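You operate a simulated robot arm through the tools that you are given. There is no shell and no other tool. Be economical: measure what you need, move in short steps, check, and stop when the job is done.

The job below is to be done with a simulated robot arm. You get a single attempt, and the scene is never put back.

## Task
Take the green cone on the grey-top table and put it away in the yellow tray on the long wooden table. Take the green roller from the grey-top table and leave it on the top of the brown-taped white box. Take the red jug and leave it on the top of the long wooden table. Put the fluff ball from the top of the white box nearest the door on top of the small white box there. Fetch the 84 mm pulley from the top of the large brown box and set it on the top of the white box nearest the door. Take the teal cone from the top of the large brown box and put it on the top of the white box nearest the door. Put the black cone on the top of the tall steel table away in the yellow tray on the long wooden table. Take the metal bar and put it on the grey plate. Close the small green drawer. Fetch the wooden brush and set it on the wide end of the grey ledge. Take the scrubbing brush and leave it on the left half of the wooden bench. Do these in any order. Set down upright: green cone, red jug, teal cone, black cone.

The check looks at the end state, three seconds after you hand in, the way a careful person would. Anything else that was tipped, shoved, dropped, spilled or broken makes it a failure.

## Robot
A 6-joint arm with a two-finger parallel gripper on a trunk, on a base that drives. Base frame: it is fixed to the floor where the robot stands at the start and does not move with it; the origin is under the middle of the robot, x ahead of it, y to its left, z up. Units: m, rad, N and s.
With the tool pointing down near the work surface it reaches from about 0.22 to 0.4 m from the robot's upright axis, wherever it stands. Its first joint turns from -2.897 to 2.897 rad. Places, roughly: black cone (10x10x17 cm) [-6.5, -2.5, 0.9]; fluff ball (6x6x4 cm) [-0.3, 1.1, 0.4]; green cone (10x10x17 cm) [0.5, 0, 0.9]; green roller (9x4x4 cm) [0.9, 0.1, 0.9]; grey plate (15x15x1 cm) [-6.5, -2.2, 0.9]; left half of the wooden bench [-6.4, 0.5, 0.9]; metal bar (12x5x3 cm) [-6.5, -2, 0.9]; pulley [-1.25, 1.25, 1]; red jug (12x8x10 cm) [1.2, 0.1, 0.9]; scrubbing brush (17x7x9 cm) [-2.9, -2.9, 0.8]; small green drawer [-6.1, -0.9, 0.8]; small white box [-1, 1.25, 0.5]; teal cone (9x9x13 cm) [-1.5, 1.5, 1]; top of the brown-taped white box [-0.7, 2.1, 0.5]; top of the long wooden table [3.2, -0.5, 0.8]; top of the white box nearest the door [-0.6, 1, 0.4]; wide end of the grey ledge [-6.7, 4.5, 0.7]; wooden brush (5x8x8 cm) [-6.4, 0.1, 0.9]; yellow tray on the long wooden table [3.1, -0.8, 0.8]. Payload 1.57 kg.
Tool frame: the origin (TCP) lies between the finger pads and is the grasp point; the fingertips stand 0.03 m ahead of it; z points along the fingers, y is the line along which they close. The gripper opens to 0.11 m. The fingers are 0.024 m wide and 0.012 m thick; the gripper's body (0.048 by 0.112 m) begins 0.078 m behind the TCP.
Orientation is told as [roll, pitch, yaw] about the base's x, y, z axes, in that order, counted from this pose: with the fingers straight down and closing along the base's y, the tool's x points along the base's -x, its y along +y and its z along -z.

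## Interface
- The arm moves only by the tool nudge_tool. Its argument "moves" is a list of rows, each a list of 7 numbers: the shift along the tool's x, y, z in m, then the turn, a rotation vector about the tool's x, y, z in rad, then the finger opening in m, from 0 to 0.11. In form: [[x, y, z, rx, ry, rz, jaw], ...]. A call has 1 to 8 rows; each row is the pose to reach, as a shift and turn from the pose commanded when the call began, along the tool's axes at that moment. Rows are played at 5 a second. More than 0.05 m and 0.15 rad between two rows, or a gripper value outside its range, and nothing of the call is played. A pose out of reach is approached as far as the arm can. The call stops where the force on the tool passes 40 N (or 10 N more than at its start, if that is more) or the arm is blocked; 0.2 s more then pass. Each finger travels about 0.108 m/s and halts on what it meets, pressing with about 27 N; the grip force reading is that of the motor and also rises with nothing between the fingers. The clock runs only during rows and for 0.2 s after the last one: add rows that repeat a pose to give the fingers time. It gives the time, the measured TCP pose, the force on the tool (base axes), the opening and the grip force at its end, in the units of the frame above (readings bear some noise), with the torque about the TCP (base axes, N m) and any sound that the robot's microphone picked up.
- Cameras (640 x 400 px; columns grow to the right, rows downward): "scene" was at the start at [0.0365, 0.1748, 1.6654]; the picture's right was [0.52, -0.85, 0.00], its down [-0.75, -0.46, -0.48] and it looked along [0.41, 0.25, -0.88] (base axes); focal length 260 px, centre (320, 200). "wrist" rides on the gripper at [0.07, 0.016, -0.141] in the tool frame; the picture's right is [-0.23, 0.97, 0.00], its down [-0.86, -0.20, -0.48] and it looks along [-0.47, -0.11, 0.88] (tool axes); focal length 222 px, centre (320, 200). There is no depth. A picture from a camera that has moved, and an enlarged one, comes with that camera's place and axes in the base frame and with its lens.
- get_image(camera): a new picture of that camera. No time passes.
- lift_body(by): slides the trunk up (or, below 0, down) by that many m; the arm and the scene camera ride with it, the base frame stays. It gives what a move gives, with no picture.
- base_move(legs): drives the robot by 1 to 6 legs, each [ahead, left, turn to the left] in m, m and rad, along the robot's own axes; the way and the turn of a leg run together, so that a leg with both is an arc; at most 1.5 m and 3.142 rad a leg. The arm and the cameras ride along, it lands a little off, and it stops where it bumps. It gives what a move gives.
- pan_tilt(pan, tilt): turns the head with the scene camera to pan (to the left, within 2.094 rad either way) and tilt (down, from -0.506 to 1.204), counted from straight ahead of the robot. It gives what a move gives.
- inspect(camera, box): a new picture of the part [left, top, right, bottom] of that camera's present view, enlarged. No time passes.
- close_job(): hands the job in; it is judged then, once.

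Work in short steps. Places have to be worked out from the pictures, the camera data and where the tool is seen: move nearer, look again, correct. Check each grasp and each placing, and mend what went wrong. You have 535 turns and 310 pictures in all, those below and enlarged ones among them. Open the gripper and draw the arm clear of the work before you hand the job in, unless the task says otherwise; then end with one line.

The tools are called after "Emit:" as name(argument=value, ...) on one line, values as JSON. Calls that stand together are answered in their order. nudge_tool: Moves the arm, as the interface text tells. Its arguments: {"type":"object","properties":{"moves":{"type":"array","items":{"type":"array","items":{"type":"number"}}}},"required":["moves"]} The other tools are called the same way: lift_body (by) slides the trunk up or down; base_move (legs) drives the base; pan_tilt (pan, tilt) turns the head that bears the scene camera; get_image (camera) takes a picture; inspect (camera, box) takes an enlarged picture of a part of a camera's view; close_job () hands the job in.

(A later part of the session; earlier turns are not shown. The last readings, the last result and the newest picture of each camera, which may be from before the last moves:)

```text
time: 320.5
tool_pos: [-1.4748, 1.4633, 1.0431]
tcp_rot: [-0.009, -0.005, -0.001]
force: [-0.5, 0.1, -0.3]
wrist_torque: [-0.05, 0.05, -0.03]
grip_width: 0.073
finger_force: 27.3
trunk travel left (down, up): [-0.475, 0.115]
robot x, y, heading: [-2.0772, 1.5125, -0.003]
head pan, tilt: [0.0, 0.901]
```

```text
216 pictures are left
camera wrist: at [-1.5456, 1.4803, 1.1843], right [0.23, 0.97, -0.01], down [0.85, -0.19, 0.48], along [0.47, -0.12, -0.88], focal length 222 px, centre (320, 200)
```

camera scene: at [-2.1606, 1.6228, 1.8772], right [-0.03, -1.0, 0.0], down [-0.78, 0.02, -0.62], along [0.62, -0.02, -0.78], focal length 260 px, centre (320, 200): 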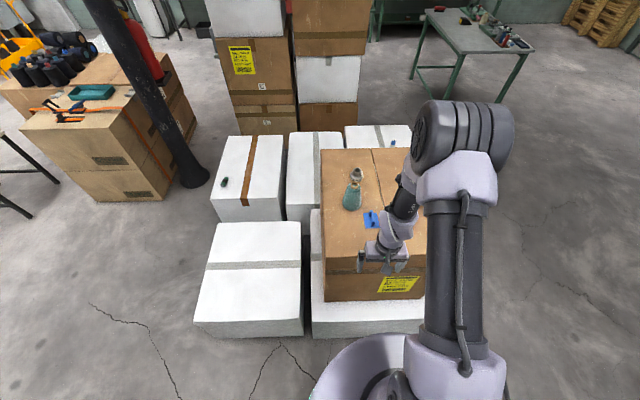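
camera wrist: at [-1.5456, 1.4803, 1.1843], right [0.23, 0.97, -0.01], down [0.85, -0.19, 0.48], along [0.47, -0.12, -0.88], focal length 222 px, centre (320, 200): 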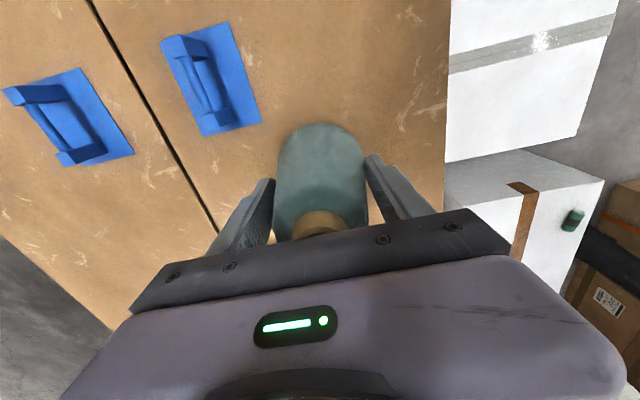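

Gripped at 73 mm. I lift and retract.

Emit:
nudge_tool(moves=[[0, 0, -0.03, 0, 0, 0, 0.03], [0, 0, -0.07, 0, 0, 0, 0.03], [0, 0, -0.11, 0, 0, 0, 0.03], [0.04, 0, -0.12, 0, 0, 0, 0.03], [0.08, 0, -0.12, 0, 0, 0, 0.03]])

Emit:
get_image(camera="wrist")

```text
time: 321.7
tool_pos: [-1.5572, 1.4645, 1.1637]
tcp_rot: [-0.008, -0.006, 0.0]
force: [-1.5, -0.5, -1.2]
wrist_torque: [-0.01, -0.01, 0.02]
grip_width: 0.0728
finger_force: 27.2
trunk travel left (down, up): [-0.475, 0.115]
robot x, y, heading: [-2.0765, 1.5143, -0.003]
head pan, tilt: [0.0, 0.901]
```

```text
215 pictures are left
camera wrist: at [-1.6274, 1.4816, 1.3046], right [0.23, 0.97, -0.01], down [0.85, -0.2, 0.48], along [0.47, -0.12, -0.87], focal length 222 px, centre (320, 200)
```

wrist: 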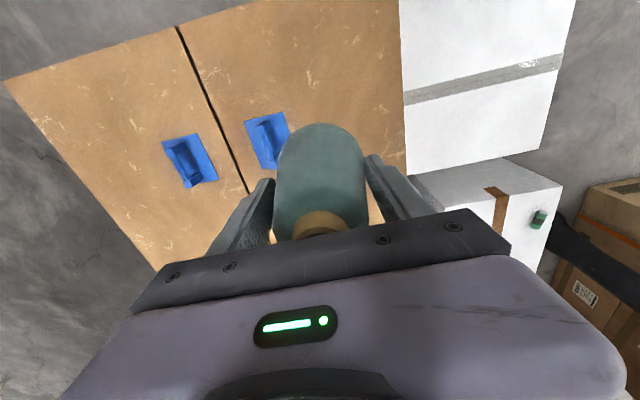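

Held well. I retract, drive round to box 1's front at x≈−0.73.

Emit:
nudge_tool(moves=[[0.04, 0, 0.01, 0, 0, 0, 0.03], [0.08, 0, 0.03, 0, 0, 0, 0.03], [0.115, 0, 0.05, 0, 0, 0, 0.03]])

Emit:
base_move(legs=[[-0.15, 0, 0], [0, -1.22, 0], [0, 0, 1.571], [0, -1.49, 0]])

Emit:
get_image(camera="scene")

```text
time: 322.5
tool_pos: [-1.6703, 1.4656, 1.1138]
tcp_rot: [-0.009, -0.004, 0.001]
force: [1.1, 0.2, -1.9]
wrist_torque: [0.01, 0.0, -0.03]
grip_width: 0.0728
finger_force: 27.5
trunk travel left (down, up): [-0.475, 0.115]
robot x, y, heading: [-2.0755, 1.5157, 0.0]
head pan, tilt: [0.0, 0.901]
```

```text
time: 340.5
tool_pos: [-0.6858, 0.7299, 1.1132]
tcp_rot: [-0.007, -0.005, 1.586]
force: [0.0, -0.5, -1.8]
wrist_torque: [-0.01, -0.02, -0.01]
grip_width: 0.0724
finger_force: 26.6
trunk travel left (down, up): [-0.475, 0.115]
robot x, y, heading: [-0.7273, 0.3255, 1.582]
head pan, tilt: [0.0, 0.901]
```

```text
214 pictures are left
camera scene: at [-0.8687, 0.3781, 1.8772], right [1.0, 0.01, 0.0], down [0.01, -0.78, -0.62], along [-0.01, 0.62, -0.78], focal length 260 px, centre (320, 200)
```

scene: 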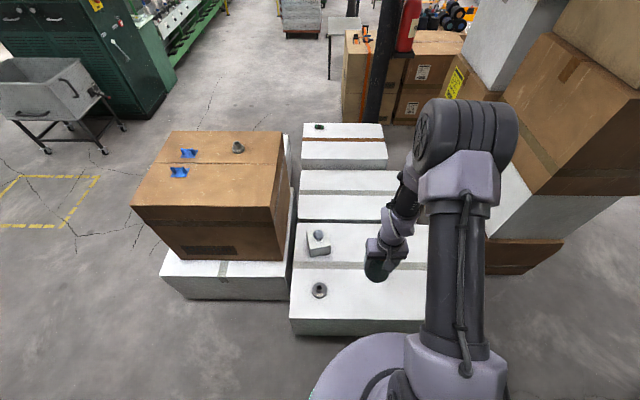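

Pulley in view at left; I move ahead 0.15 m and lower the trunk.

Emit:
base_move(legs=[[0.145, 0, -0.01]])

Emit:
lift_body(by=-0.4)

Emit:
get_image(camera="wrist")

```text
time: 341.8
tool_pos: [-0.6834, 0.8756, 1.1124]
tcp_rot: [-0.008, -0.003, 1.577]
force: [1.0, 0.9, -2.9]
wrist_torque: [0.0, 0.0, 0.04]
grip_width: 0.0725
finger_force: 27.2
trunk travel left (down, up): [-0.475, 0.115]
robot x, y, heading: [-0.7283, 0.4687, 1.568]
head pan, tilt: [0.0, 0.901]
```

```text
time: 345.7
tool_pos: [-0.6827, 0.8752, 0.713]
tcp_rot: [-0.008, -0.003, 1.576]
force: [-0.3, 0.9, -1.8]
wrist_torque: [-0.01, 0.0, -0.03]
grip_width: 0.0725
finger_force: 27.0
trunk travel left (down, up): [-0.075, 0.515]
robot x, y, heading: [-0.732, 0.471, 1.574]
head pan, tilt: [0.0, 0.901]
```

```text
213 pictures are left
camera wrist: at [-0.7008, 0.8045, 0.8532], right [-0.97, 0.22, -0.01], down [0.19, 0.85, 0.48], along [0.11, 0.47, -0.88], focal length 222 px, centre (320, 200)
```

wrist: 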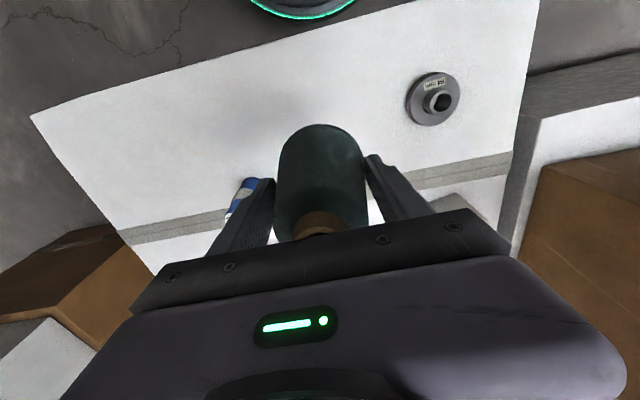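

I lower to just above expected contact (TCP ≈0.495), then slowly.

Emit:
nudge_tool(moves=[[0, 0, 0.04, 0, 0, 0, 0.03], [0, 0, 0.08, 0, 0, 0, 0.03], [0, 0, 0.12, 0, 0, 0, 0.03], [0, 0, 0.16, 0, 0, 0, 0.03], [0, 0, 0.195, 0, 0, 0, 0.03], [0, 0, 0.205, 0, 0, 0, 0.03]])

Emit:
nudge_tool(moves=[[0, 0, 0.004, 0, 0, 0, 0.03], [0, 0, 0.008, 0, 0, 0, 0.03], [0, 0, 0.012, 0, 0, 0, 0.03], [0, 0, 0.015, 0, 0, 0, 0.03]])

```text
time: 347.1
tool_pos: [-0.6817, 0.8757, 0.5068]
tcp_rot: [-0.009, -0.002, 1.578]
force: [-0.7, -0.5, -1.7]
wrist_torque: [-0.03, -0.01, -0.01]
grip_width: 0.0722
finger_force: 26.8
out of reach, approached as far as the arm can: row 4
trunk travel left (down, up): [-0.075, 0.515]
robot x, y, heading: [-0.7297, 0.4674, 1.576]
head pan, tilt: [0.0, 0.901]
```

```text
time: 348.2
tool_pos: [-0.68, 0.8752, 0.495]
tcp_rot: [-0.01, -0.007, 1.576]
force: [-1.3, -7.5, 31.8]
wrist_torque: [-0.27, 0.03, 0.04]
grip_width: 0.0723
finger_force: 27.1
trunk travel left (down, up): [-0.075, 0.515]
robot x, y, heading: [-0.7271, 0.4666, 1.572]
head pan, tilt: [0.0, 0.901]
stopped in row 4: the force on the tool passed its limit at 42 N (the readings are from after the stop); the commanded pose is now the measured one
```

Contact. Ease up 2 mm, open, and rise straight up.

Emit:
nudge_tool(moves=[[0, 0, -0.002, 0, 0, 0, 0.075], [0, 0, -0.002, 0, 0, 0, 0.09], [0, 0, -0.002, 0, 0, 0, 0.11], [0, 0, -0.03, 0, 0, 0, 0.11], [0, 0, -0.07, 0, 0, 0, 0.11], [0, 0, -0.1, 0, 0, 0, 0.11]])

Emit:
lift_body(by=0.3)

Emit:
get_image(camera="wrist")

Emit:
base_move(legs=[[-0.4, 0, 0]])

Emit:
pan_tilt(pan=0.0, tilt=0.7)

Emit:
get_image(camera="scene")

```text
time: 349.6
tool_pos: [-0.6816, 0.8741, 0.5932]
tcp_rot: [-0.008, -0.007, 1.576]
force: [0.0, -0.7, -0.4]
wrist_torque: [-0.01, 0.0, 0.0]
grip_width: 0.1098
finger_force: 0.0
trunk travel left (down, up): [-0.075, 0.515]
robot x, y, heading: [-0.7247, 0.4662, 1.575]
head pan, tilt: [0.0, 0.901]
```

```text
time: 352.6
tool_pos: [-0.681, 0.8747, 0.8921]
tcp_rot: [-0.008, -0.007, 1.576]
force: [-0.1, 0.3, -0.3]
wrist_torque: [0.0, 0.04, -0.02]
grip_width: 0.1097
finger_force: 0.0
trunk travel left (down, up): [-0.375, 0.215]
robot x, y, heading: [-0.73, 0.4703, 1.575]
head pan, tilt: [0.0, 0.901]
```

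```text
212 pictures are left
camera wrist: at [-0.6996, 0.8041, 1.033], right [-0.97, 0.22, -0.01], down [0.19, 0.85, 0.49], along [0.11, 0.47, -0.87], focal length 222 px, centre (320, 200)
```

wrist: 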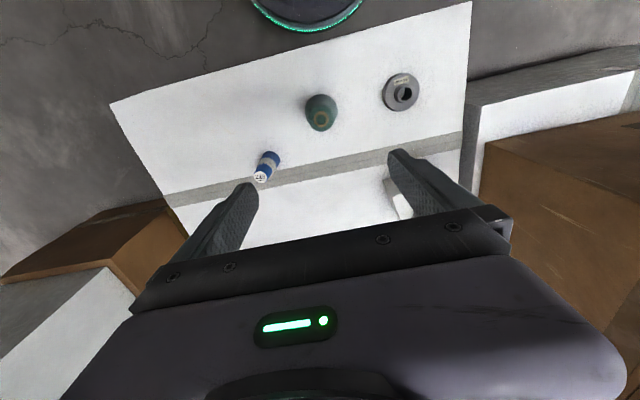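

```text
time: 355.1
tool_pos: [-0.6816, 0.4681, 0.8934]
tcp_rot: [-0.009, -0.006, 1.578]
force: [-0.4, -0.6, 0.4]
wrist_torque: [0.01, 0.02, 0.01]
grip_width: 0.1097
finger_force: 0.0
trunk travel left (down, up): [-0.375, 0.215]
robot x, y, heading: [-0.725, 0.0635, 1.575]
head pan, tilt: [0.0, 0.901]
```

```text
time: 355.9
tool_pos: [-0.6805, 0.4685, 0.8925]
tcp_rot: [-0.01, -0.008, 1.577]
force: [0.9, -0.2, 0.4]
wrist_torque: [-0.01, 0.0, 0.02]
grip_width: 0.1102
finger_force: 0.0
trunk travel left (down, up): [-0.375, 0.215]
robot x, y, heading: [-0.7292, 0.0612, 1.572]
head pan, tilt: [0.0, 0.7]
```

```text
211 pictures are left
camera scene: at [-0.8681, 0.1278, 1.7933], right [1.0, 0.01, 0.0], down [0.0, -0.64, -0.76], along [0.0, 0.76, -0.64], focal length 260 px, centre (320, 200)
```

scene: 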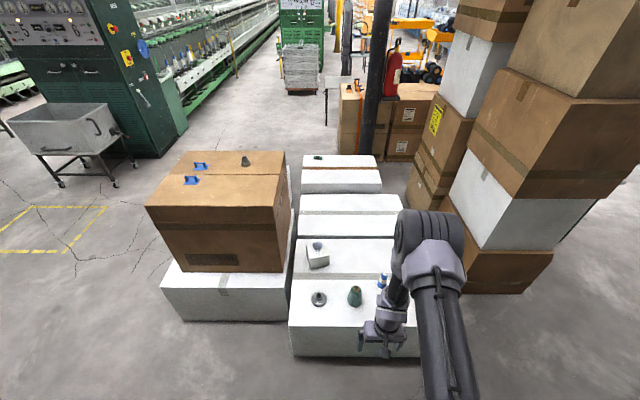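

All placed objects look fine. Now the scrubbing brush near (−2.9, −2.9): I turn south and drive over.

Emit:
base_move(legs=[[0, 0, 1.571], [0, 0, 1.571], [1.1, 0, 0], [0, -1.45, 0], [0, -0.7, 0], [0.55, 0, 0]])

Emit:
pan_tilt(pan=0.1, tilt=0.6)

Emit:
get_image(camera="scene")

```text
time: 382.1
tool_pos: [-2.9803, -1.933, 0.8936]
tcp_rot: [-0.01, -0.011, -1.604]
force: [0.1, 0.1, 0.1]
wrist_torque: [0.0, 0.0, -0.04]
grip_width: 0.1101
finger_force: 0.1
trunk travel left (down, up): [-0.375, 0.215]
robot x, y, heading: [-2.9184, -1.531, -1.608]
head pan, tilt: [0.0, 0.7]
```

```text
time: 382.8
tool_pos: [-2.9818, -1.9329, 0.8939]
tcp_rot: [-0.009, -0.007, -1.603]
force: [-0.2, 0.1, 0.2]
wrist_torque: [0.02, 0.01, -0.03]
grip_width: 0.11
finger_force: 0.1
trunk travel left (down, up): [-0.375, 0.215]
robot x, y, heading: [-2.9173, -1.5321, -1.608]
head pan, tilt: [0.099, 0.6]
```

```text
210 pictures are left
camera scene: at [-2.7696, -1.6017, 1.8019], right [-1.0, -0.06, 0.0], down [-0.04, 0.56, -0.82], along [0.05, -0.82, -0.57], focal length 260 px, centre (320, 200)
```

scene: 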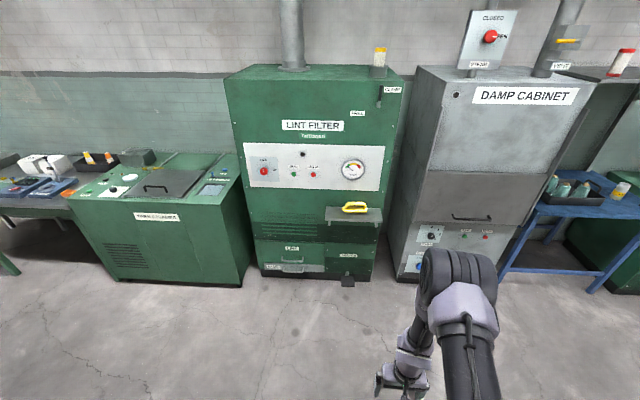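

The yellow-handled scrubbing brush lies on a small shelf of the Lint Filter. I enlarge it.

Emit:
inspect(camera="scene", box=[300, 180, 412, 250])

```text
5.71 times, centred on (356, 215) of scene
camera zoom: at [-2.7696, -1.6017, 1.8019], right [-1.0, -0.06, 0.0], down [-0.04, 0.56, -0.82], along [0.05, -0.82, -0.57], focal length 1487 px, centre (114, 114)
```

zoom: 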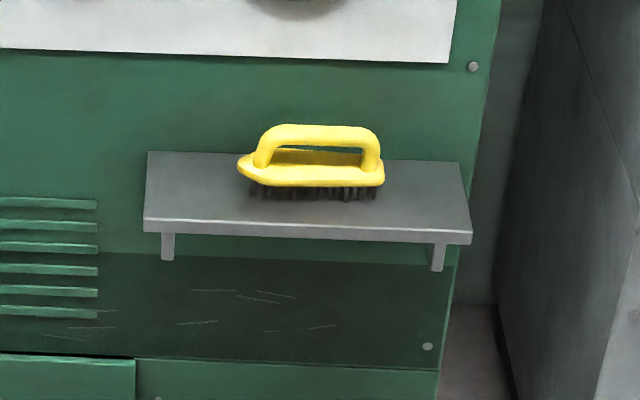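

Brush ≈(−2.91, −2.89), its handle running along x. I align, come closer, and rotate the wrist 90° so the fingers close across the handle.

Emit:
base_move(legs=[[0.5, 0.05, 0.037]])

Emit:
nudge_tool(moves=[[0, 0, -0.02, 0, 0, -0.15, 0.1], [0, 0, -0.05, 0, 0, -0.3, 0.09], [0, 0, -0.08, 0, 0, -0.45, 0.08], [0, 0, -0.11, 0, 0, -0.6, 0.08], [0, 0, -0.13, 0, 0, -0.75, 0.08], [0, 0, -0.13, 0, 0, -0.9, 0.08], [0, 0, -0.13, 0, 0, -1.05, 0.08], [0, 0, -0.13, 0, 0, -1.2, 0.08]])

Emit:
nudge_tool(moves=[[0, 0, 0, 0, 0, -0.15, 0.08], [0, 0, 0, 0, 0, -0.3, 0.08], [0, 0, 0, 0, 0, -0.37, 0.08]])

Emit:
get_image(camera="wrist")

Emit:
get_image(camera="scene")

```text
time: 385.7
tool_pos: [-2.924, -2.4264, 0.8927]
tcp_rot: [-0.008, -0.006, -1.567]
force: [-0.8, -0.7, -0.2]
wrist_torque: [0.0, 0.02, 0.01]
grip_width: 0.1099
finger_force: 0.0
trunk travel left (down, up): [-0.375, 0.215]
robot x, y, heading: [-2.8752, -2.0206, -1.568]
head pan, tilt: [0.099, 0.6]
```

```text
time: 387.5
tool_pos: [-2.9234, -2.424, 1.0224]
tcp_rot: [-0.011, 0.003, -0.363]
force: [-0.2, 0.6, 0.2]
wrist_torque: [-0.02, 0.0, 0.03]
grip_width: 0.0801
finger_force: 0.0
out of reach, approached as far as the arm can: row 2
trunk travel left (down, up): [-0.375, 0.215]
robot x, y, heading: [-2.8767, -2.0185, -1.568]
head pan, tilt: [0.099, 0.6]
```

```text
time: 388.3
tool_pos: [-2.9222, -2.4238, 1.0249]
tcp_rot: [-0.007, 0.008, 0.006]
force: [1.0, -0.3, -0.2]
wrist_torque: [0.01, 0.02, 0.01]
grip_width: 0.08
finger_force: 0.0
trunk travel left (down, up): [-0.375, 0.215]
robot x, y, heading: [-2.8725, -2.0203, -1.567]
head pan, tilt: [0.099, 0.6]
```

```text
208 pictures are left
camera wrist: at [-2.9908, -2.4068, 1.1644], right [0.22, 0.98, -0.01], down [0.86, -0.19, 0.47], along [0.46, -0.11, -0.88], focal length 222 px, centre (320, 200)
```

wrist: 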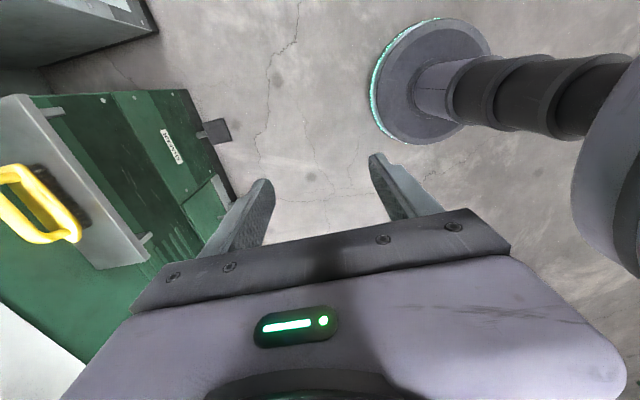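

```text
207 pictures are left
camera scene: at [-2.7251, -2.0857, 1.802], right [-0.99, -0.1, 0.0], down [-0.06, 0.56, -0.83], along [0.09, -0.82, -0.56], focal length 260 px, centre (320, 200)
```

scene: 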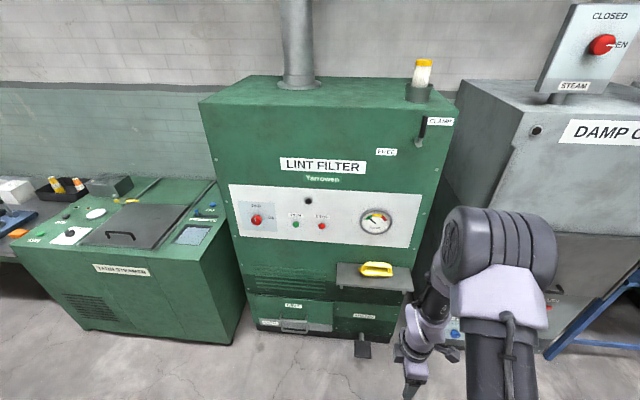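

Handle centre ≈(−2.905, −2.95, 0.83); a floor pedal protrudes to y≈−2.94, which my base will stay clear of. I advance 0.5 m.

Emit:
base_move(legs=[[0.5, 0.015, 0]])

Emit:
get_image(camera="wrist")

```text
time: 391.2
tool_pos: [-2.9021, -2.9213, 1.0238]
tcp_rot: [-0.006, 0.009, 0.008]
force: [-0.8, -0.5, 0.6]
wrist_torque: [0.01, 0.02, 0.03]
grip_width: 0.0799
finger_force: 0.0
trunk travel left (down, up): [-0.375, 0.215]
robot x, y, heading: [-2.8608, -2.5133, -1.564]
head pan, tilt: [0.099, 0.6]
```

```text
206 pictures are left
camera wrist: at [-2.971, -2.9041, 1.1643], right [0.22, 0.98, -0.01], down [0.86, -0.19, 0.47], along [0.46, -0.11, -0.88], focal length 222 px, centre (320, 200)
```

wrist: 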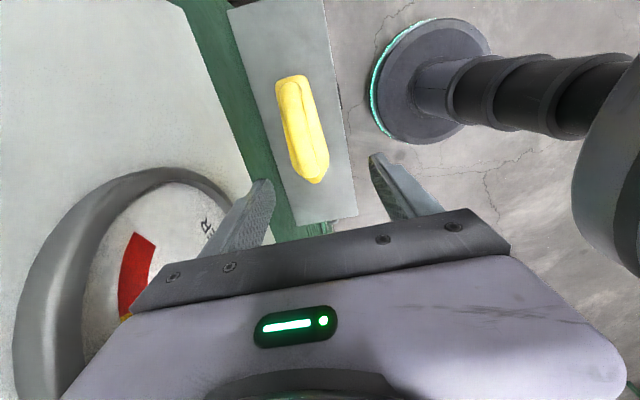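

Handle centred at (−2.905, −2.944), along x. I shift 2 cm and lower to z≈0.90 to look again.

Emit:
nudge_tool(moves=[[0.003, -0.012, 0.03, 0, 0, 0, 0.06], [0.003, -0.023, 0.07, 0, 0, 0, 0.06], [0.003, -0.023, 0.11, 0, 0, 0, 0.06]])

Emit:
get_image(camera="wrist")

Emit:
inspect(camera="scene", box=[320, 260, 480, 360])

```text
time: 392.0
tool_pos: [-2.9059, -2.9468, 0.9143]
tcp_rot: [-0.007, 0.009, 0.008]
force: [0.2, 1.0, -0.1]
wrist_torque: [0.01, -0.03, 0.01]
grip_width: 0.0599
finger_force: 0.0
trunk travel left (down, up): [-0.375, 0.215]
robot x, y, heading: [-2.8536, -2.513, -1.564]
head pan, tilt: [0.099, 0.6]
```

```text
205 pictures are left
camera wrist: at [-2.9755, -2.9296, 1.0547], right [0.22, 0.98, -0.01], down [0.86, -0.19, 0.47], along [0.46, -0.11, -0.88], focal length 222 px, centre (320, 200)
```

wrist: 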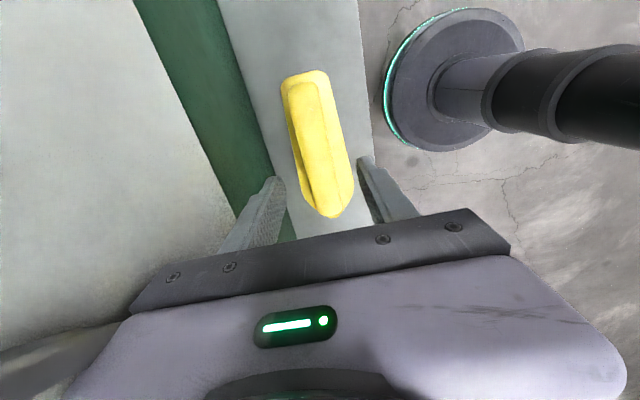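

```text
4.00 times, centred on (400, 310) of scene
camera zoom: at [-2.7069, -2.5823, 1.8019], right [-0.99, -0.11, 0.0], down [-0.06, 0.56, -0.82], along [0.09, -0.82, -0.57], focal length 1041 px, centre (0, -240)
```

zoom: 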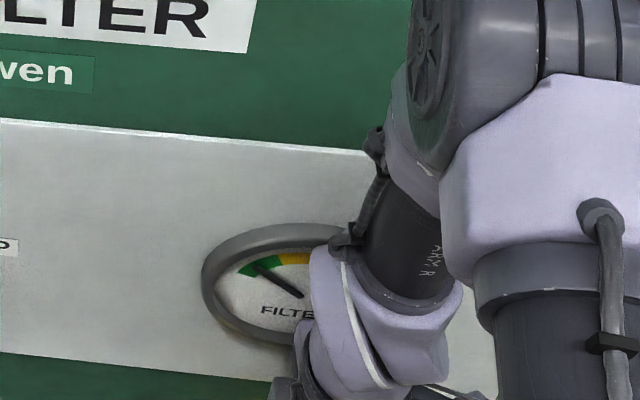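

Well centred. I lower 4 cm more and look for contact/position.

Emit:
nudge_tool(moves=[[0, 0, 0.015, 0, 0, 0, 0.06], [0, 0, 0.03, 0, 0, 0, 0.06], [0, 0, 0.042, 0, 0, 0, 0.06]])

Emit:
get_image(camera="wrist")

```text
time: 392.8
tool_pos: [-2.9051, -2.9452, 0.8721]
tcp_rot: [-0.009, 0.009, 0.01]
force: [0.2, -0.2, 0.2]
wrist_torque: [-0.04, 0.01, -0.01]
grip_width: 0.06
finger_force: 0.0
trunk travel left (down, up): [-0.375, 0.215]
robot x, y, heading: [-2.8592, -2.5126, -1.561]
head pan, tilt: [0.099, 0.6]
```

```text
203 pictures are left
camera wrist: at [-2.975, -2.9286, 1.014], right [0.22, 0.98, -0.01], down [0.86, -0.19, 0.47], along [0.46, -0.11, -0.88], focal length 222 px, centre (320, 200)
```

wrist: 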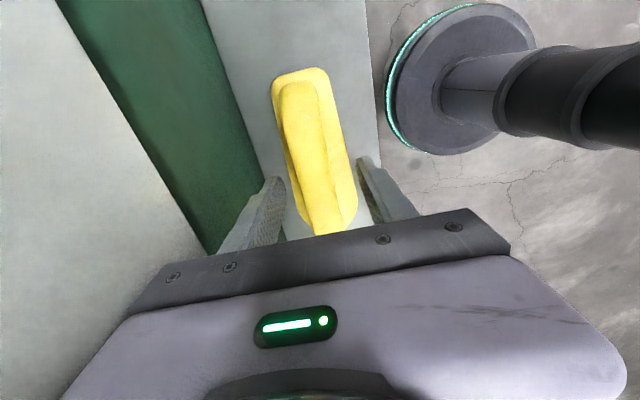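

The handle still lies lower (bar ≈0.83). I lower another 3.2 cm.

Emit:
nudge_tool(moves=[[0, 0, 0.012, 0, 0, 0, 0.06], [0, 0, 0.022, 0, 0, 0, 0.06], [0, 0, 0.032, 0, 0, 0, 0.06]])

Emit:
get_image(camera="wrist")

```text
time: 393.6
tool_pos: [-2.907, -2.9521, 0.8437]
tcp_rot: [-0.019, 0.011, 0.01]
force: [-0.3, 1.1, -2.0]
wrist_torque: [-0.23, 0.02, -0.01]
grip_width: 0.0607
finger_force: 0.5
trunk travel left (down, up): [-0.375, 0.215]
robot x, y, heading: [-2.8552, -2.5173, -1.563]
head pan, tilt: [0.099, 0.6]
stopped in row 3: the force on the tool passed its limit at 46 N (the readings are from after the stop); the commanded pose is now the measured one
```

```text
202 pictures are left
camera wrist: at [-2.9757, -2.9323, 0.9856], right [0.22, 0.98, -0.02], down [0.86, -0.18, 0.47], along [0.46, -0.12, -0.88], focal length 222 px, centre (320, 200)
```

wrist: 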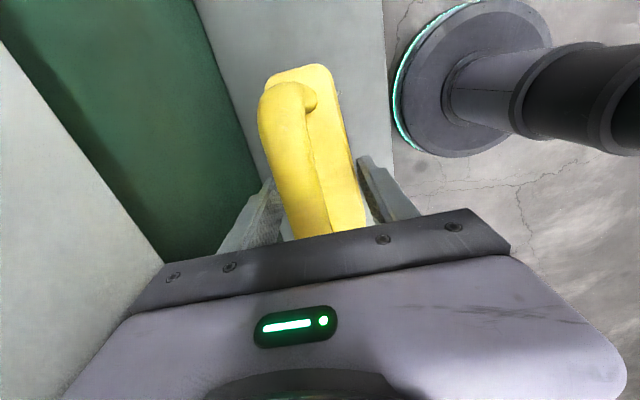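

The open fingertips came down on the brush's base edge (base top ≈0.814) and tilted it slightly. I rise 8 mm and see whether it settles.

Emit:
nudge_tool(moves=[[0, 0.004, -0.01, 0, 0, 0, 0.06], [0, 0.006, -0.02, 0.01, 0, 0, 0.06]])

Emit:
get_image(camera="wrist")

```text
time: 394.2
tool_pos: [-2.9064, -2.9449, 0.8645]
tcp_rot: [-0.031, 0.012, 0.011]
force: [0.0, 0.0, 0.0]
wrist_torque: [-0.03, -0.04, -0.01]
grip_width: 0.0599
finger_force: 0.1
trunk travel left (down, up): [-0.375, 0.215]
robot x, y, heading: [-2.8561, -2.5126, -1.558]
head pan, tilt: [0.099, 0.6]
```

```text
201 pictures are left
camera wrist: at [-2.9755, -2.9253, 1.0061], right [0.22, 0.98, -0.03], down [0.86, -0.18, 0.48], along [0.46, -0.13, -0.88], focal length 222 px, centre (320, 200)
```

wrist: 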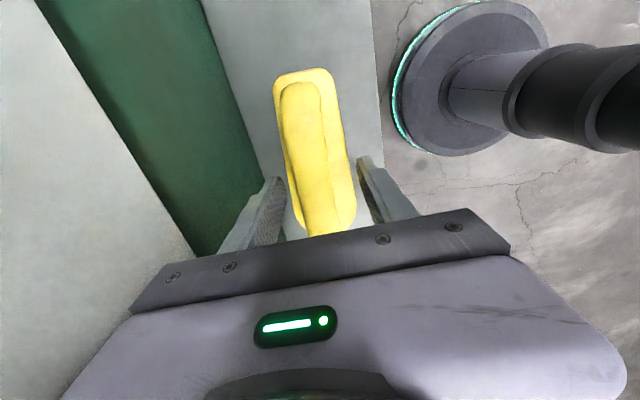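

It settled upright again. I level the tool and close on the handle bar here (tips above the base).

Emit:
nudge_tool(moves=[[0, 0, 0.002, -0.03, 0, 0, 0.05], [0, 0, 0.002, -0.03, 0, 0, 0.03], [0, 0, 0.002, -0.03, 0, 0, 0.015], [0, 0, 0.002, -0.03, 0, 0, 0.01], [0, 0, 0.002, -0.03, 0, 0, 0.01]])

Emit:
get_image(camera="wrist")

```text
time: 395.4
tool_pos: [-2.9068, -2.9457, 0.8631]
tcp_rot: [-0.002, 0.012, 0.011]
force: [-0.4, 0.4, 0.4]
wrist_torque: [-0.07, -0.06, -0.04]
grip_width: 0.0253
finger_force: 27.0
trunk travel left (down, up): [-0.375, 0.215]
robot x, y, heading: [-2.8557, -2.5121, -1.555]
head pan, tilt: [0.099, 0.6]
```

```text
200 pictures are left
camera wrist: at [-2.9756, -2.9294, 1.0044], right [0.22, 0.98, 0.0], down [0.86, -0.19, 0.47], along [0.46, -0.11, -0.88], focal length 222 px, centre (320, 200)
```

wrist: 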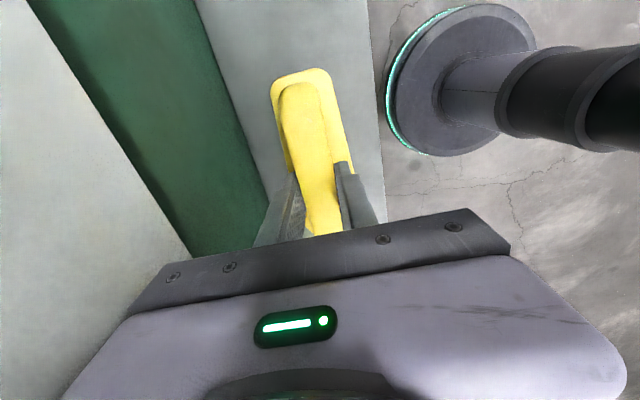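

Bar gripped (25 mm). I lift 10 cm, then back away from the machine.

Emit:
nudge_tool(moves=[[0, 0, -0.03, 0, 0, 0, 0.01], [0, 0, -0.07, 0, 0, 0, 0.01], [0, 0, -0.11, 0, 0, 0, 0.01]])

Emit:
base_move(legs=[[-0.5, 0, 0]])

Emit:
get_image(camera="wrist")

```text
time: 396.2
tool_pos: [-2.9045, -2.9441, 0.9747]
tcp_rot: [-0.003, 0.011, 0.01]
force: [-0.1, 0.9, -0.7]
wrist_torque: [-0.04, -0.03, 0.02]
grip_width: 0.0256
finger_force: 26.9
trunk travel left (down, up): [-0.375, 0.215]
robot x, y, heading: [-2.8575, -2.514, -1.563]
head pan, tilt: [0.099, 0.6]
```

```text
time: 399.1
tool_pos: [-2.9093, -2.4479, 0.9729]
tcp_rot: [-0.003, 0.01, 0.003]
force: [0.2, 1.0, -0.9]
wrist_torque: [0.0, -0.01, 0.02]
grip_width: 0.0255
finger_force: 27.9
trunk travel left (down, up): [-0.375, 0.215]
robot x, y, heading: [-2.8579, -2.0214, -1.566]
head pan, tilt: [0.099, 0.6]
```

```text
199 pictures are left
camera wrist: at [-2.9795, -2.4318, 1.1148], right [0.23, 0.97, 0.0], down [0.86, -0.2, 0.47], along [0.46, -0.11, -0.88], focal length 222 px, centre (320, 200)
```

wrist: 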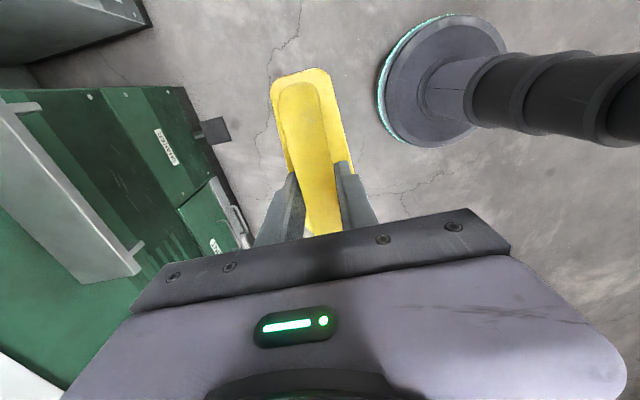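

Securely held. I turn to face west (−x) and look at that area.

Emit:
base_move(legs=[[-0.5, 0, 0], [0, 0, -1.575], [1.0, 0, 0]])

Emit:
pan_tilt(pan=0.0, tilt=0.45)

Emit:
get_image(camera="scene")

Emit:
pan_tilt(pan=-0.9, tilt=0.45)

Emit:
get_image(camera="scene")

```text
time: 410.8
tool_pos: [-4.293, -1.4691, 0.9734]
tcp_rot: [0.0, 0.011, -1.555]
force: [-0.1, -0.5, -1.2]
wrist_torque: [0.01, 0.0, 0.0]
grip_width: 0.0253
finger_force: 26.7
trunk travel left (down, up): [-0.375, 0.215]
robot x, y, heading: [-3.8658, -1.5169, -3.126]
head pan, tilt: [0.099, 0.6]
```

```text
time: 411.4
tool_pos: [-4.2944, -1.4683, 0.9729]
tcp_rot: [-0.001, 0.01, -1.555]
force: [0.2, -0.4, -1.0]
wrist_torque: [-0.03, 0.01, -0.02]
grip_width: 0.0254
finger_force: 27.5
trunk travel left (down, up): [-0.375, 0.215]
robot x, y, heading: [-3.8649, -1.515, -3.127]
head pan, tilt: [0.0, 0.45]
```

```text
198 pictures are left
camera scene: at [-3.9341, -1.655, 1.8155], right [-0.01, 1.0, 0.0], down [0.44, 0.01, -0.9], along [-0.9, -0.01, -0.44], focal length 260 px, centre (320, 200)
```

scene: 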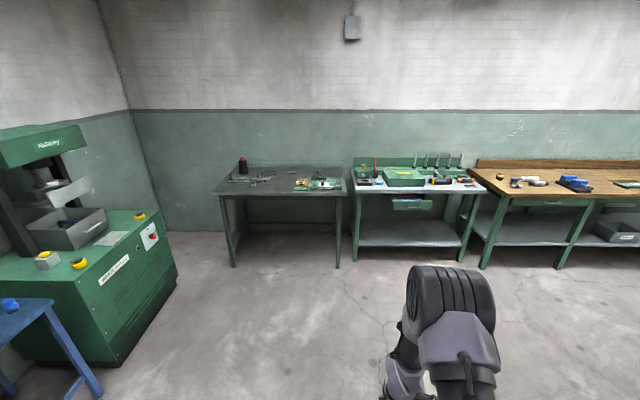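

```text
time: 412.6
tool_pos: [-4.294, -1.4698, 0.9732]
tcp_rot: [-0.002, 0.01, -1.556]
force: [-0.2, -0.6, -0.8]
wrist_torque: [-0.03, -0.01, -0.02]
grip_width: 0.0251
finger_force: 26.6
trunk travel left (down, up): [-0.375, 0.215]
robot x, y, heading: [-3.8637, -1.5139, -3.13]
head pan, tilt: [-0.901, 0.45]
```

```text
197 pictures are left
camera scene: at [-3.9004, -1.5825, 1.8155], right [0.77, 0.63, 0.0], down [0.28, -0.34, -0.9], along [-0.57, 0.7, -0.44], focal length 260 px, centre (320, 200)
```

scene: 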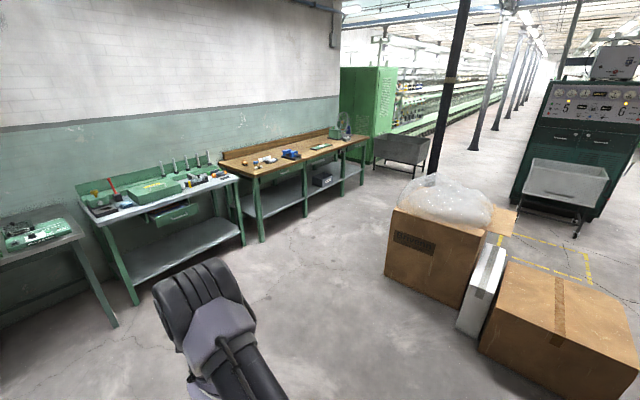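

Along the west wall: steel table (south), green bench with the drawer, then the wooden bench (front edge x≈−6.03). I drive to stand in front of the wooden bench's left part at y≈0.5.

Emit:
base_move(legs=[[1.45, 0, -0.012], [0, -1.0, 0], [0, -1.0, 0]])

Emit:
pan_tilt(pan=0.1, tilt=0.75)

Emit:
get_image(camera="scene")

```text
time: 429.4
tool_pos: [-5.7519, 0.5176, 0.9734]
tcp_rot: [0.002, 0.009, -1.555]
force: [0.1, -0.4, -1.6]
wrist_torque: [-0.04, 0.01, -0.02]
grip_width: 0.0254
finger_force: 26.8
trunk travel left (down, up): [-0.375, 0.215]
robot x, y, heading: [-5.3189, 0.4694, -3.129]
head pan, tilt: [-0.901, 0.45]
```

```text
time: 430.7
tool_pos: [-5.7528, 0.5163, 0.9735]
tcp_rot: [0.001, 0.01, -1.555]
force: [0.6, 0.0, -1.5]
wrist_torque: [0.0, 0.01, 0.0]
grip_width: 0.025
finger_force: 27.1
trunk travel left (down, up): [-0.375, 0.215]
robot x, y, heading: [-5.3229, 0.4726, -3.134]
head pan, tilt: [0.099, 0.75]
```

```text
196 pictures are left
camera scene: at [-5.3825, 0.3238, 1.7891], right [-0.11, 0.99, 0.0], down [0.68, 0.08, -0.73], along [-0.73, -0.08, -0.68], focal length 260 px, centre (320, 200)
```

scene: 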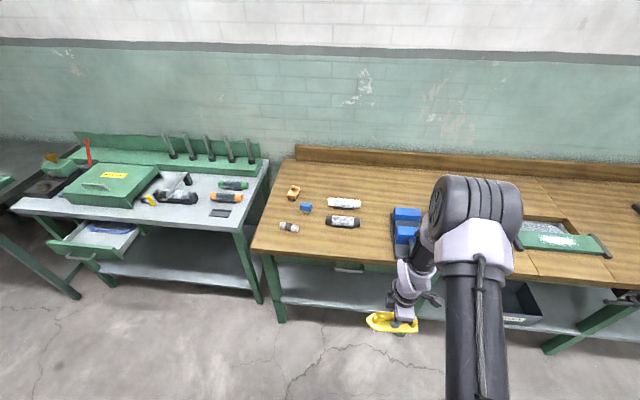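

Free spot on the left half's front: about (−6.12, 0.41), between the rolls and the blue tool. I raise 6 cm and drive there.

Emit:
lift_body(by=0.06)

Emit:
base_move(legs=[[0.37, 0.105, 0]])

Emit:
get_image(camera="wrist")

Emit:
get_image(camera="scene")

```text
time: 431.7
tool_pos: [-5.7516, 0.5173, 1.0334]
tcp_rot: [0.0, 0.012, -1.556]
force: [-0.3, -0.4, -1.5]
wrist_torque: [0.02, 0.04, -0.01]
grip_width: 0.0254
finger_force: 27.0
trunk travel left (down, up): [-0.435, 0.155]
robot x, y, heading: [-5.3227, 0.4733, -3.13]
head pan, tilt: [0.099, 0.75]
```

```text
time: 434.1
tool_pos: [-6.1178, 0.4037, 1.0336]
tcp_rot: [0.0, 0.012, -1.548]
force: [-1.0, 0.1, -2.1]
wrist_torque: [-0.04, -0.02, 0.03]
grip_width: 0.0254
finger_force: 26.9
trunk travel left (down, up): [-0.435, 0.155]
robot x, y, heading: [-5.6847, 0.3583, -3.122]
head pan, tilt: [0.099, 0.75]
```

```text
195 pictures are left
camera wrist: at [-6.1027, 0.4725, 1.1745], right [0.98, -0.21, 0.0], down [-0.18, -0.86, 0.47], along [-0.1, -0.46, -0.88], focal length 222 px, centre (320, 200)
```

wrist: 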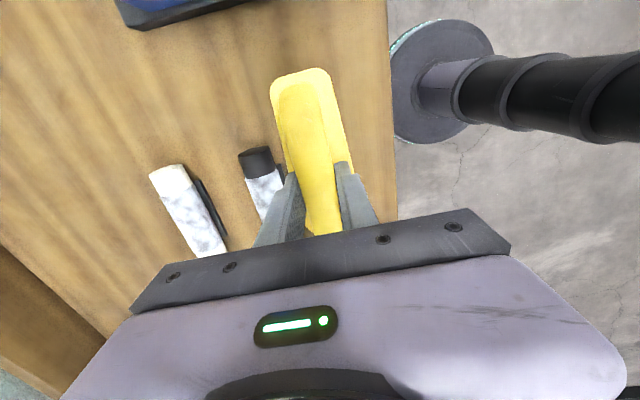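

```text
194 pictures are left
camera scene: at [-5.7464, 0.2124, 1.849], right [-0.12, 0.99, 0.0], down [0.68, 0.08, -0.73], along [-0.73, -0.09, -0.68], focal length 260 px, centre (320, 200)
```

scene: 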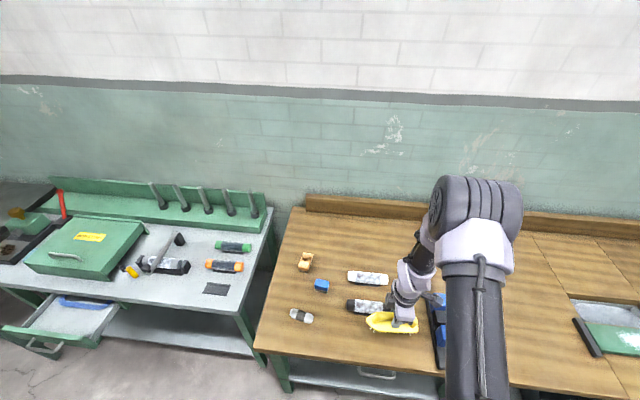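

The black-ended roll is ~2 cm behind the brush; I shift 1.5 cm toward the front edge while lowering, then feel for contact.

Emit:
nudge_tool(moves=[[0, 0.015, 0.03, 0, 0, 0, 0.01], [0, 0.015, 0.06, 0, 0, 0, 0.01], [0, 0.015, 0.075, 0, 0, 0, 0.01], [0, 0.015, 0.08, 0, 0, 0, 0.01], [0, 0.015, 0.085, 0, 0, 0, 0.01], [0, 0.015, 0.09, 0, 0, 0, 0.01]])

Emit:
get_image(camera="wrist")

```text
time: 435.1
tool_pos: [-6.1001, 0.4053, 0.9556]
tcp_rot: [-0.005, 0.012, -1.55]
force: [5.9, -1.1, 29.4]
wrist_torque: [-0.14, -0.04, -0.03]
grip_width: 0.0253
finger_force: 27.4
trunk travel left (down, up): [-0.435, 0.155]
robot x, y, heading: [-5.6909, 0.3609, -3.119]
head pan, tilt: [0.099, 0.75]
stopped in row 5: the force on the tool passed its limit at 49 N (the readings are from after the stop); the commanded pose is now the measured one
```

```text
193 pictures are left
camera wrist: at [-6.0867, 0.474, 1.097], right [0.98, -0.21, -0.01], down [-0.18, -0.86, 0.47], along [-0.1, -0.46, -0.88], focal length 222 px, centre (320, 200)
```

wrist: 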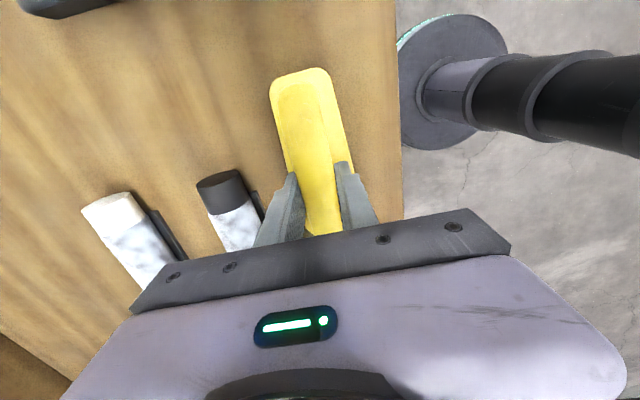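

Contact. Ease 2 mm, open to 0.05, and rise.

Emit:
nudge_tool(moves=[[0, 0, -0.002, 0, 0, 0, 0.03], [0, 0, -0.002, 0, 0, 0, 0.04], [0, 0, -0.002, 0, 0, 0, 0.05], [0, 0, -0.03, 0, 0, 0, 0.05], [0, 0, -0.07, 0, 0, 0, 0.05], [0, 0, -0.11, 0, 0, 0, 0.05]])

Emit:
get_image(camera="wrist")

```text
time: 436.5
tool_pos: [-6.1005, 0.4058, 1.0658]
tcp_rot: [-0.003, 0.011, -1.551]
force: [0.8, -0.3, 0.7]
wrist_torque: [-0.02, 0.04, 0.01]
grip_width: 0.0503
finger_force: 0.1
trunk travel left (down, up): [-0.435, 0.155]
robot x, y, heading: [-5.6857, 0.3645, -3.123]
head pan, tilt: [0.099, 0.75]
```

```text
192 pictures are left
camera wrist: at [-6.0869, 0.4747, 1.2073], right [0.98, -0.21, -0.01], down [-0.18, -0.86, 0.47], along [-0.1, -0.46, -0.88], focal length 222 px, centre (320, 200)
```

wrist: 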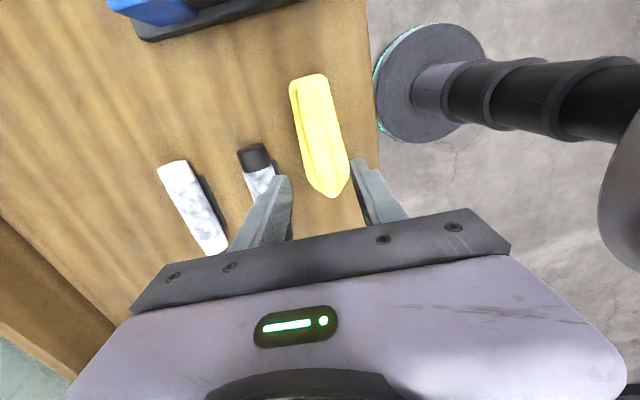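

The scrubbing brush stands on the bench's left half. Now the wooden brush: I enlarge the left area of the bench.

Emit:
pan_tilt(pan=0.3, tilt=0.85)

Emit:
get_image(camera="scene")

Emit:
inspect(camera="scene", box=[300, 170, 460, 270])

```text
time: 437.3
tool_pos: [-6.1024, 0.4076, 1.0661]
tcp_rot: [-0.002, 0.009, -1.55]
force: [0.0, -0.2, -0.4]
wrist_torque: [0.01, -0.02, -0.01]
grip_width: 0.05
finger_force: 0.0
trunk travel left (down, up): [-0.435, 0.155]
robot x, y, heading: [-5.6842, 0.3603, -3.119]
head pan, tilt: [0.3, 0.85]
```

```text
191 pictures are left
camera scene: at [-5.7375, 0.1979, 1.8411], right [-0.31, 0.95, 0.0], down [0.71, 0.24, -0.66], along [-0.63, -0.21, -0.75], focal length 260 px, centre (320, 200)
```

scene: 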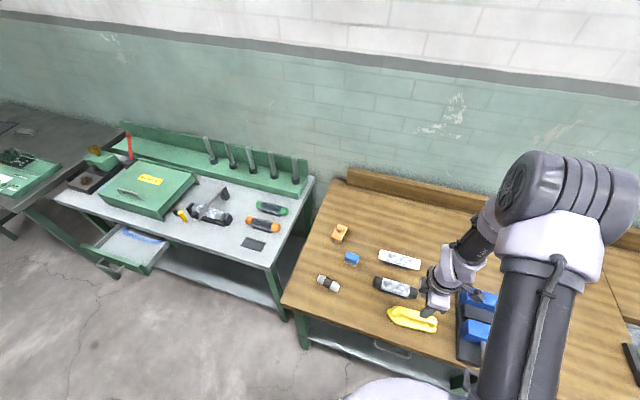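

```text
4.00 times, centred on (380, 220) of scene
camera zoom: at [-5.7375, 0.1979, 1.8411], right [-0.31, 0.95, 0.0], down [0.71, 0.24, -0.66], along [-0.63, -0.21, -0.75], focal length 1041 px, centre (80, 120)
```

zoom: 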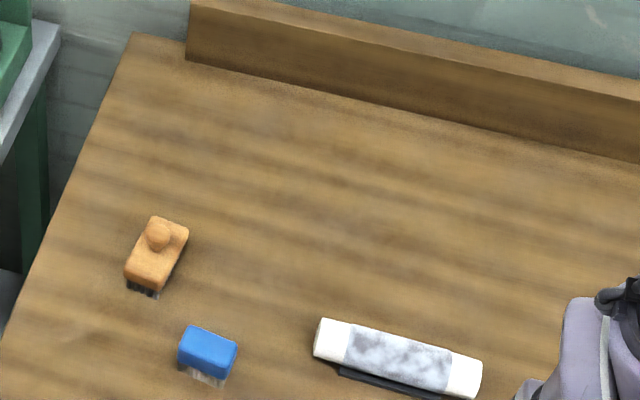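

The wooden brush is at ≈(−6.365, 0.074), its length ~22° off x. I rotate the wrist back (closing nearly along y, −22°) and shift left.

Emit:
nudge_tool(moves=[[0, 0, 0, 0, 0, 0.15, 0.06], [0, 0, 0, 0, 0, 0.3, 0.07], [0, 0, 0, 0, 0, 0.45, 0.08], [0, 0, 0, 0, 0, 0.6, 0.08], [0, 0, 0, 0, 0, 0.75, 0.08], [0, 0, 0, 0, 0, 0.9, 0.08], [0, 0, 0, 0, 0, 1.05, 0.08], [0, 0, 0, 0, 0, 1.2, 0.08]])

Emit:
nudge_tool(moves=[[0, 0, 0, 0, 0, 0.15, 0.08], [0, 0, 0, 0, 0, 0.3, 0.08], [0, 0, 0, 0, 0, 0.45, 0.08], [0, 0, 0, 0, 0, 0.6, 0.08], [0, 0, 0, 0, 0, 0.75, 0.08]])

Emit:
base_move(legs=[[0, 0.33, -0.02], [0.065, 0, 0]])

Emit:
get_image(camera="wrist")

```text
time: 439.1
tool_pos: [-6.1036, 0.4051, 1.0641]
tcp_rot: [-0.011, -0.001, -2.753]
force: [0.3, 0.7, -0.4]
wrist_torque: [-0.03, 0.01, 0.04]
grip_width: 0.0798
finger_force: 0.1
trunk travel left (down, up): [-0.435, 0.155]
robot x, y, heading: [-5.6892, 0.3622, -3.115]
head pan, tilt: [0.3, 0.85]
```

```text
time: 440.3
tool_pos: [-6.1025, 0.4041, 1.0638]
tcp_rot: [-0.009, -0.006, 2.784]
force: [0.1, 0.0, 0.4]
wrist_torque: [0.04, -0.01, 0.03]
grip_width: 0.0798
finger_force: 0.1
trunk travel left (down, up): [-0.435, 0.155]
robot x, y, heading: [-5.6867, 0.3603, -3.123]
head pan, tilt: [0.3, 0.85]
```

```text
time: 443.1
tool_pos: [-6.1626, 0.077, 1.0623]
tcp_rot: [-0.009, -0.009, 2.767]
force: [-0.3, 0.7, 0.8]
wrist_torque: [0.0, 0.01, 0.01]
grip_width: 0.0799
finger_force: 0.0
trunk travel left (down, up): [-0.435, 0.155]
robot x, y, heading: [-5.7476, 0.0255, -3.135]
head pan, tilt: [0.3, 0.85]
```

```text
189 pictures are left
camera wrist: at [-6.1048, 0.0344, 1.2032], right [-0.57, -0.82, -0.01], down [-0.72, 0.49, 0.49], along [-0.4, 0.28, -0.87], focal length 222 px, centre (320, 200)
```

wrist: 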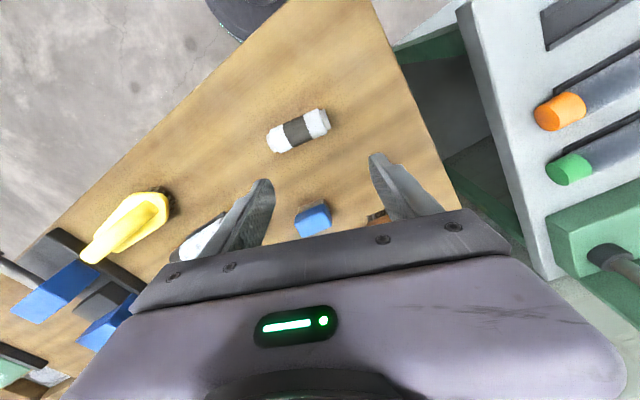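

I extend the arm 0.17 m toward the wall at this height.

Emit:
nudge_tool(moves=[[-0.039, 0.017, 0, 0, 0, 0, 0.08], [-0.078, 0.033, 0, 0, 0, 0, 0.08], [-0.117, 0.05, 0, 0, 0, 0, 0.08], [-0.156, 0.067, 0, 0, 0, 0, 0.08]])

Emit:
get_image(camera="wrist")

```text
time: 444.1
tool_pos: [-6.3321, 0.0696, 1.0622]
tcp_rot: [-0.01, -0.006, 2.771]
force: [-0.3, -0.3, 0.7]
wrist_torque: [-0.02, -0.03, 0.0]
grip_width: 0.0801
finger_force: 0.1
trunk travel left (down, up): [-0.435, 0.155]
robot x, y, heading: [-5.7467, 0.0265, -3.134]
head pan, tilt: [0.3, 0.85]
```

```text
188 pictures are left
camera wrist: at [-6.2728, 0.0274, 1.2028], right [-0.57, -0.82, -0.01], down [-0.72, 0.49, 0.49], along [-0.4, 0.28, -0.87], focal length 222 px, centre (320, 200)
```

wrist: 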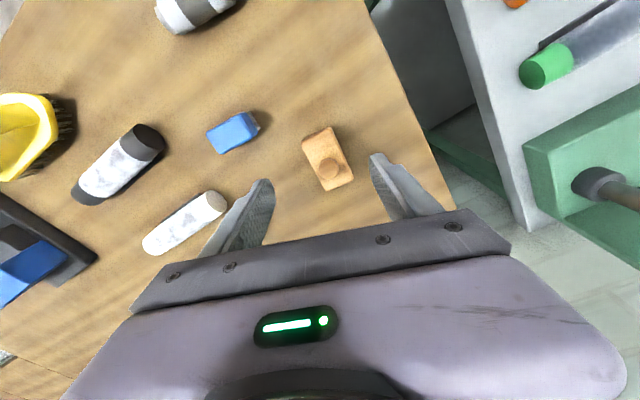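

Brush centre (−6.36, 0.0745), about 11° off x. I trim the yaw by 0.17 rad and centre over it, lowering part way.

Emit:
nudge_tool(moves=[[-0.014, 0.003, 0.03, 0, 0, -0.085, 0.08], [-0.028, 0.0056, 0.06, 0, 0, -0.17, 0.08], [-0.028, 0.0056, 0.085, 0, 0, -0.17, 0.08]])

Emit:
get_image(camera="wrist")

```text
time: 444.9
tool_pos: [-6.3588, 0.0772, 0.9789]
tcp_rot: [-0.009, -0.005, 2.939]
force: [0.9, -0.1, 0.4]
wrist_torque: [0.03, 0.02, -0.04]
grip_width: 0.0799
finger_force: 0.1
trunk travel left (down, up): [-0.435, 0.155]
robot x, y, heading: [-5.7441, 0.0268, -3.138]
head pan, tilt: [0.3, 0.85]
```

```text
187 pictures are left
camera wrist: at [-6.2943, 0.0459, 1.1185], right [-0.42, -0.91, -0.01], down [-0.8, 0.36, 0.49], along [-0.44, 0.21, -0.87], focal length 222 px, centre (320, 200)
```

wrist: 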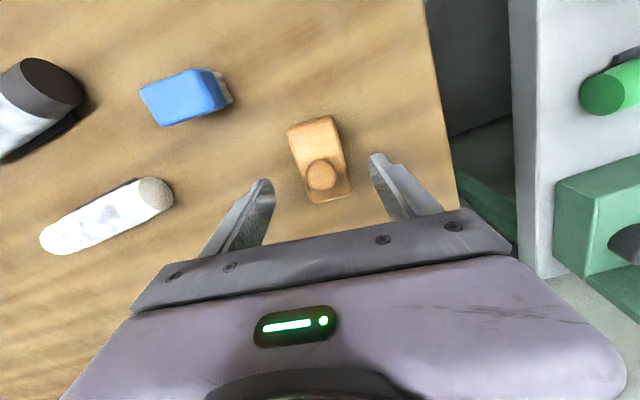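

Aligned. I lower to z≈0.918 and close.

Emit:
nudge_tool(moves=[[0, 0, 0.025, 0, 0, 0, 0.08], [0, 0, 0.048, 0, 0, 0, 0.08], [0, 0, 0.061, 0, 0, 0, 0.08], [0, 0, 0.061, 0, 0, 0, 0.055], [0, 0, 0.061, 0, 0, 0, 0.035], [0, 0, 0.061, 0, 0, 0, 0.025], [0, 0, 0.061, 0, 0, 0, 0.025]])

Emit:
get_image(camera="wrist")

```text
time: 446.5
tool_pos: [-6.3606, 0.0767, 0.9175]
tcp_rot: [-0.01, -0.005, 2.938]
force: [-0.3, -0.2, 0.5]
wrist_torque: [-0.03, 0.04, 0.0]
grip_width: 0.0444
finger_force: 26.4
trunk travel left (down, up): [-0.435, 0.155]
robot x, y, heading: [-5.7471, 0.0304, -3.141]
head pan, tilt: [0.3, 0.85]
```

```text
186 pictures are left
camera wrist: at [-6.2968, 0.0461, 1.0579], right [-0.42, -0.91, -0.01], down [-0.8, 0.36, 0.49], along [-0.44, 0.21, -0.87], focal length 222 px, centre (320, 200)
```

wrist: 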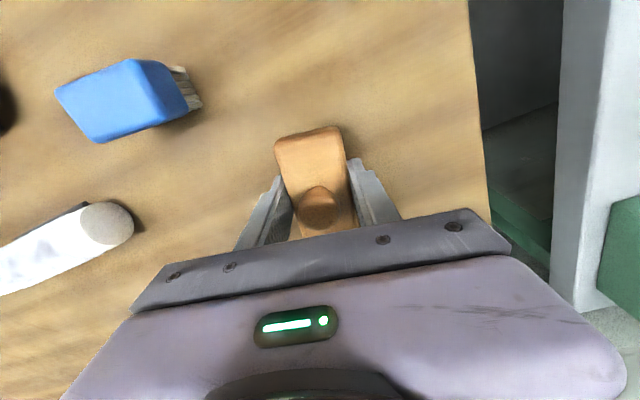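

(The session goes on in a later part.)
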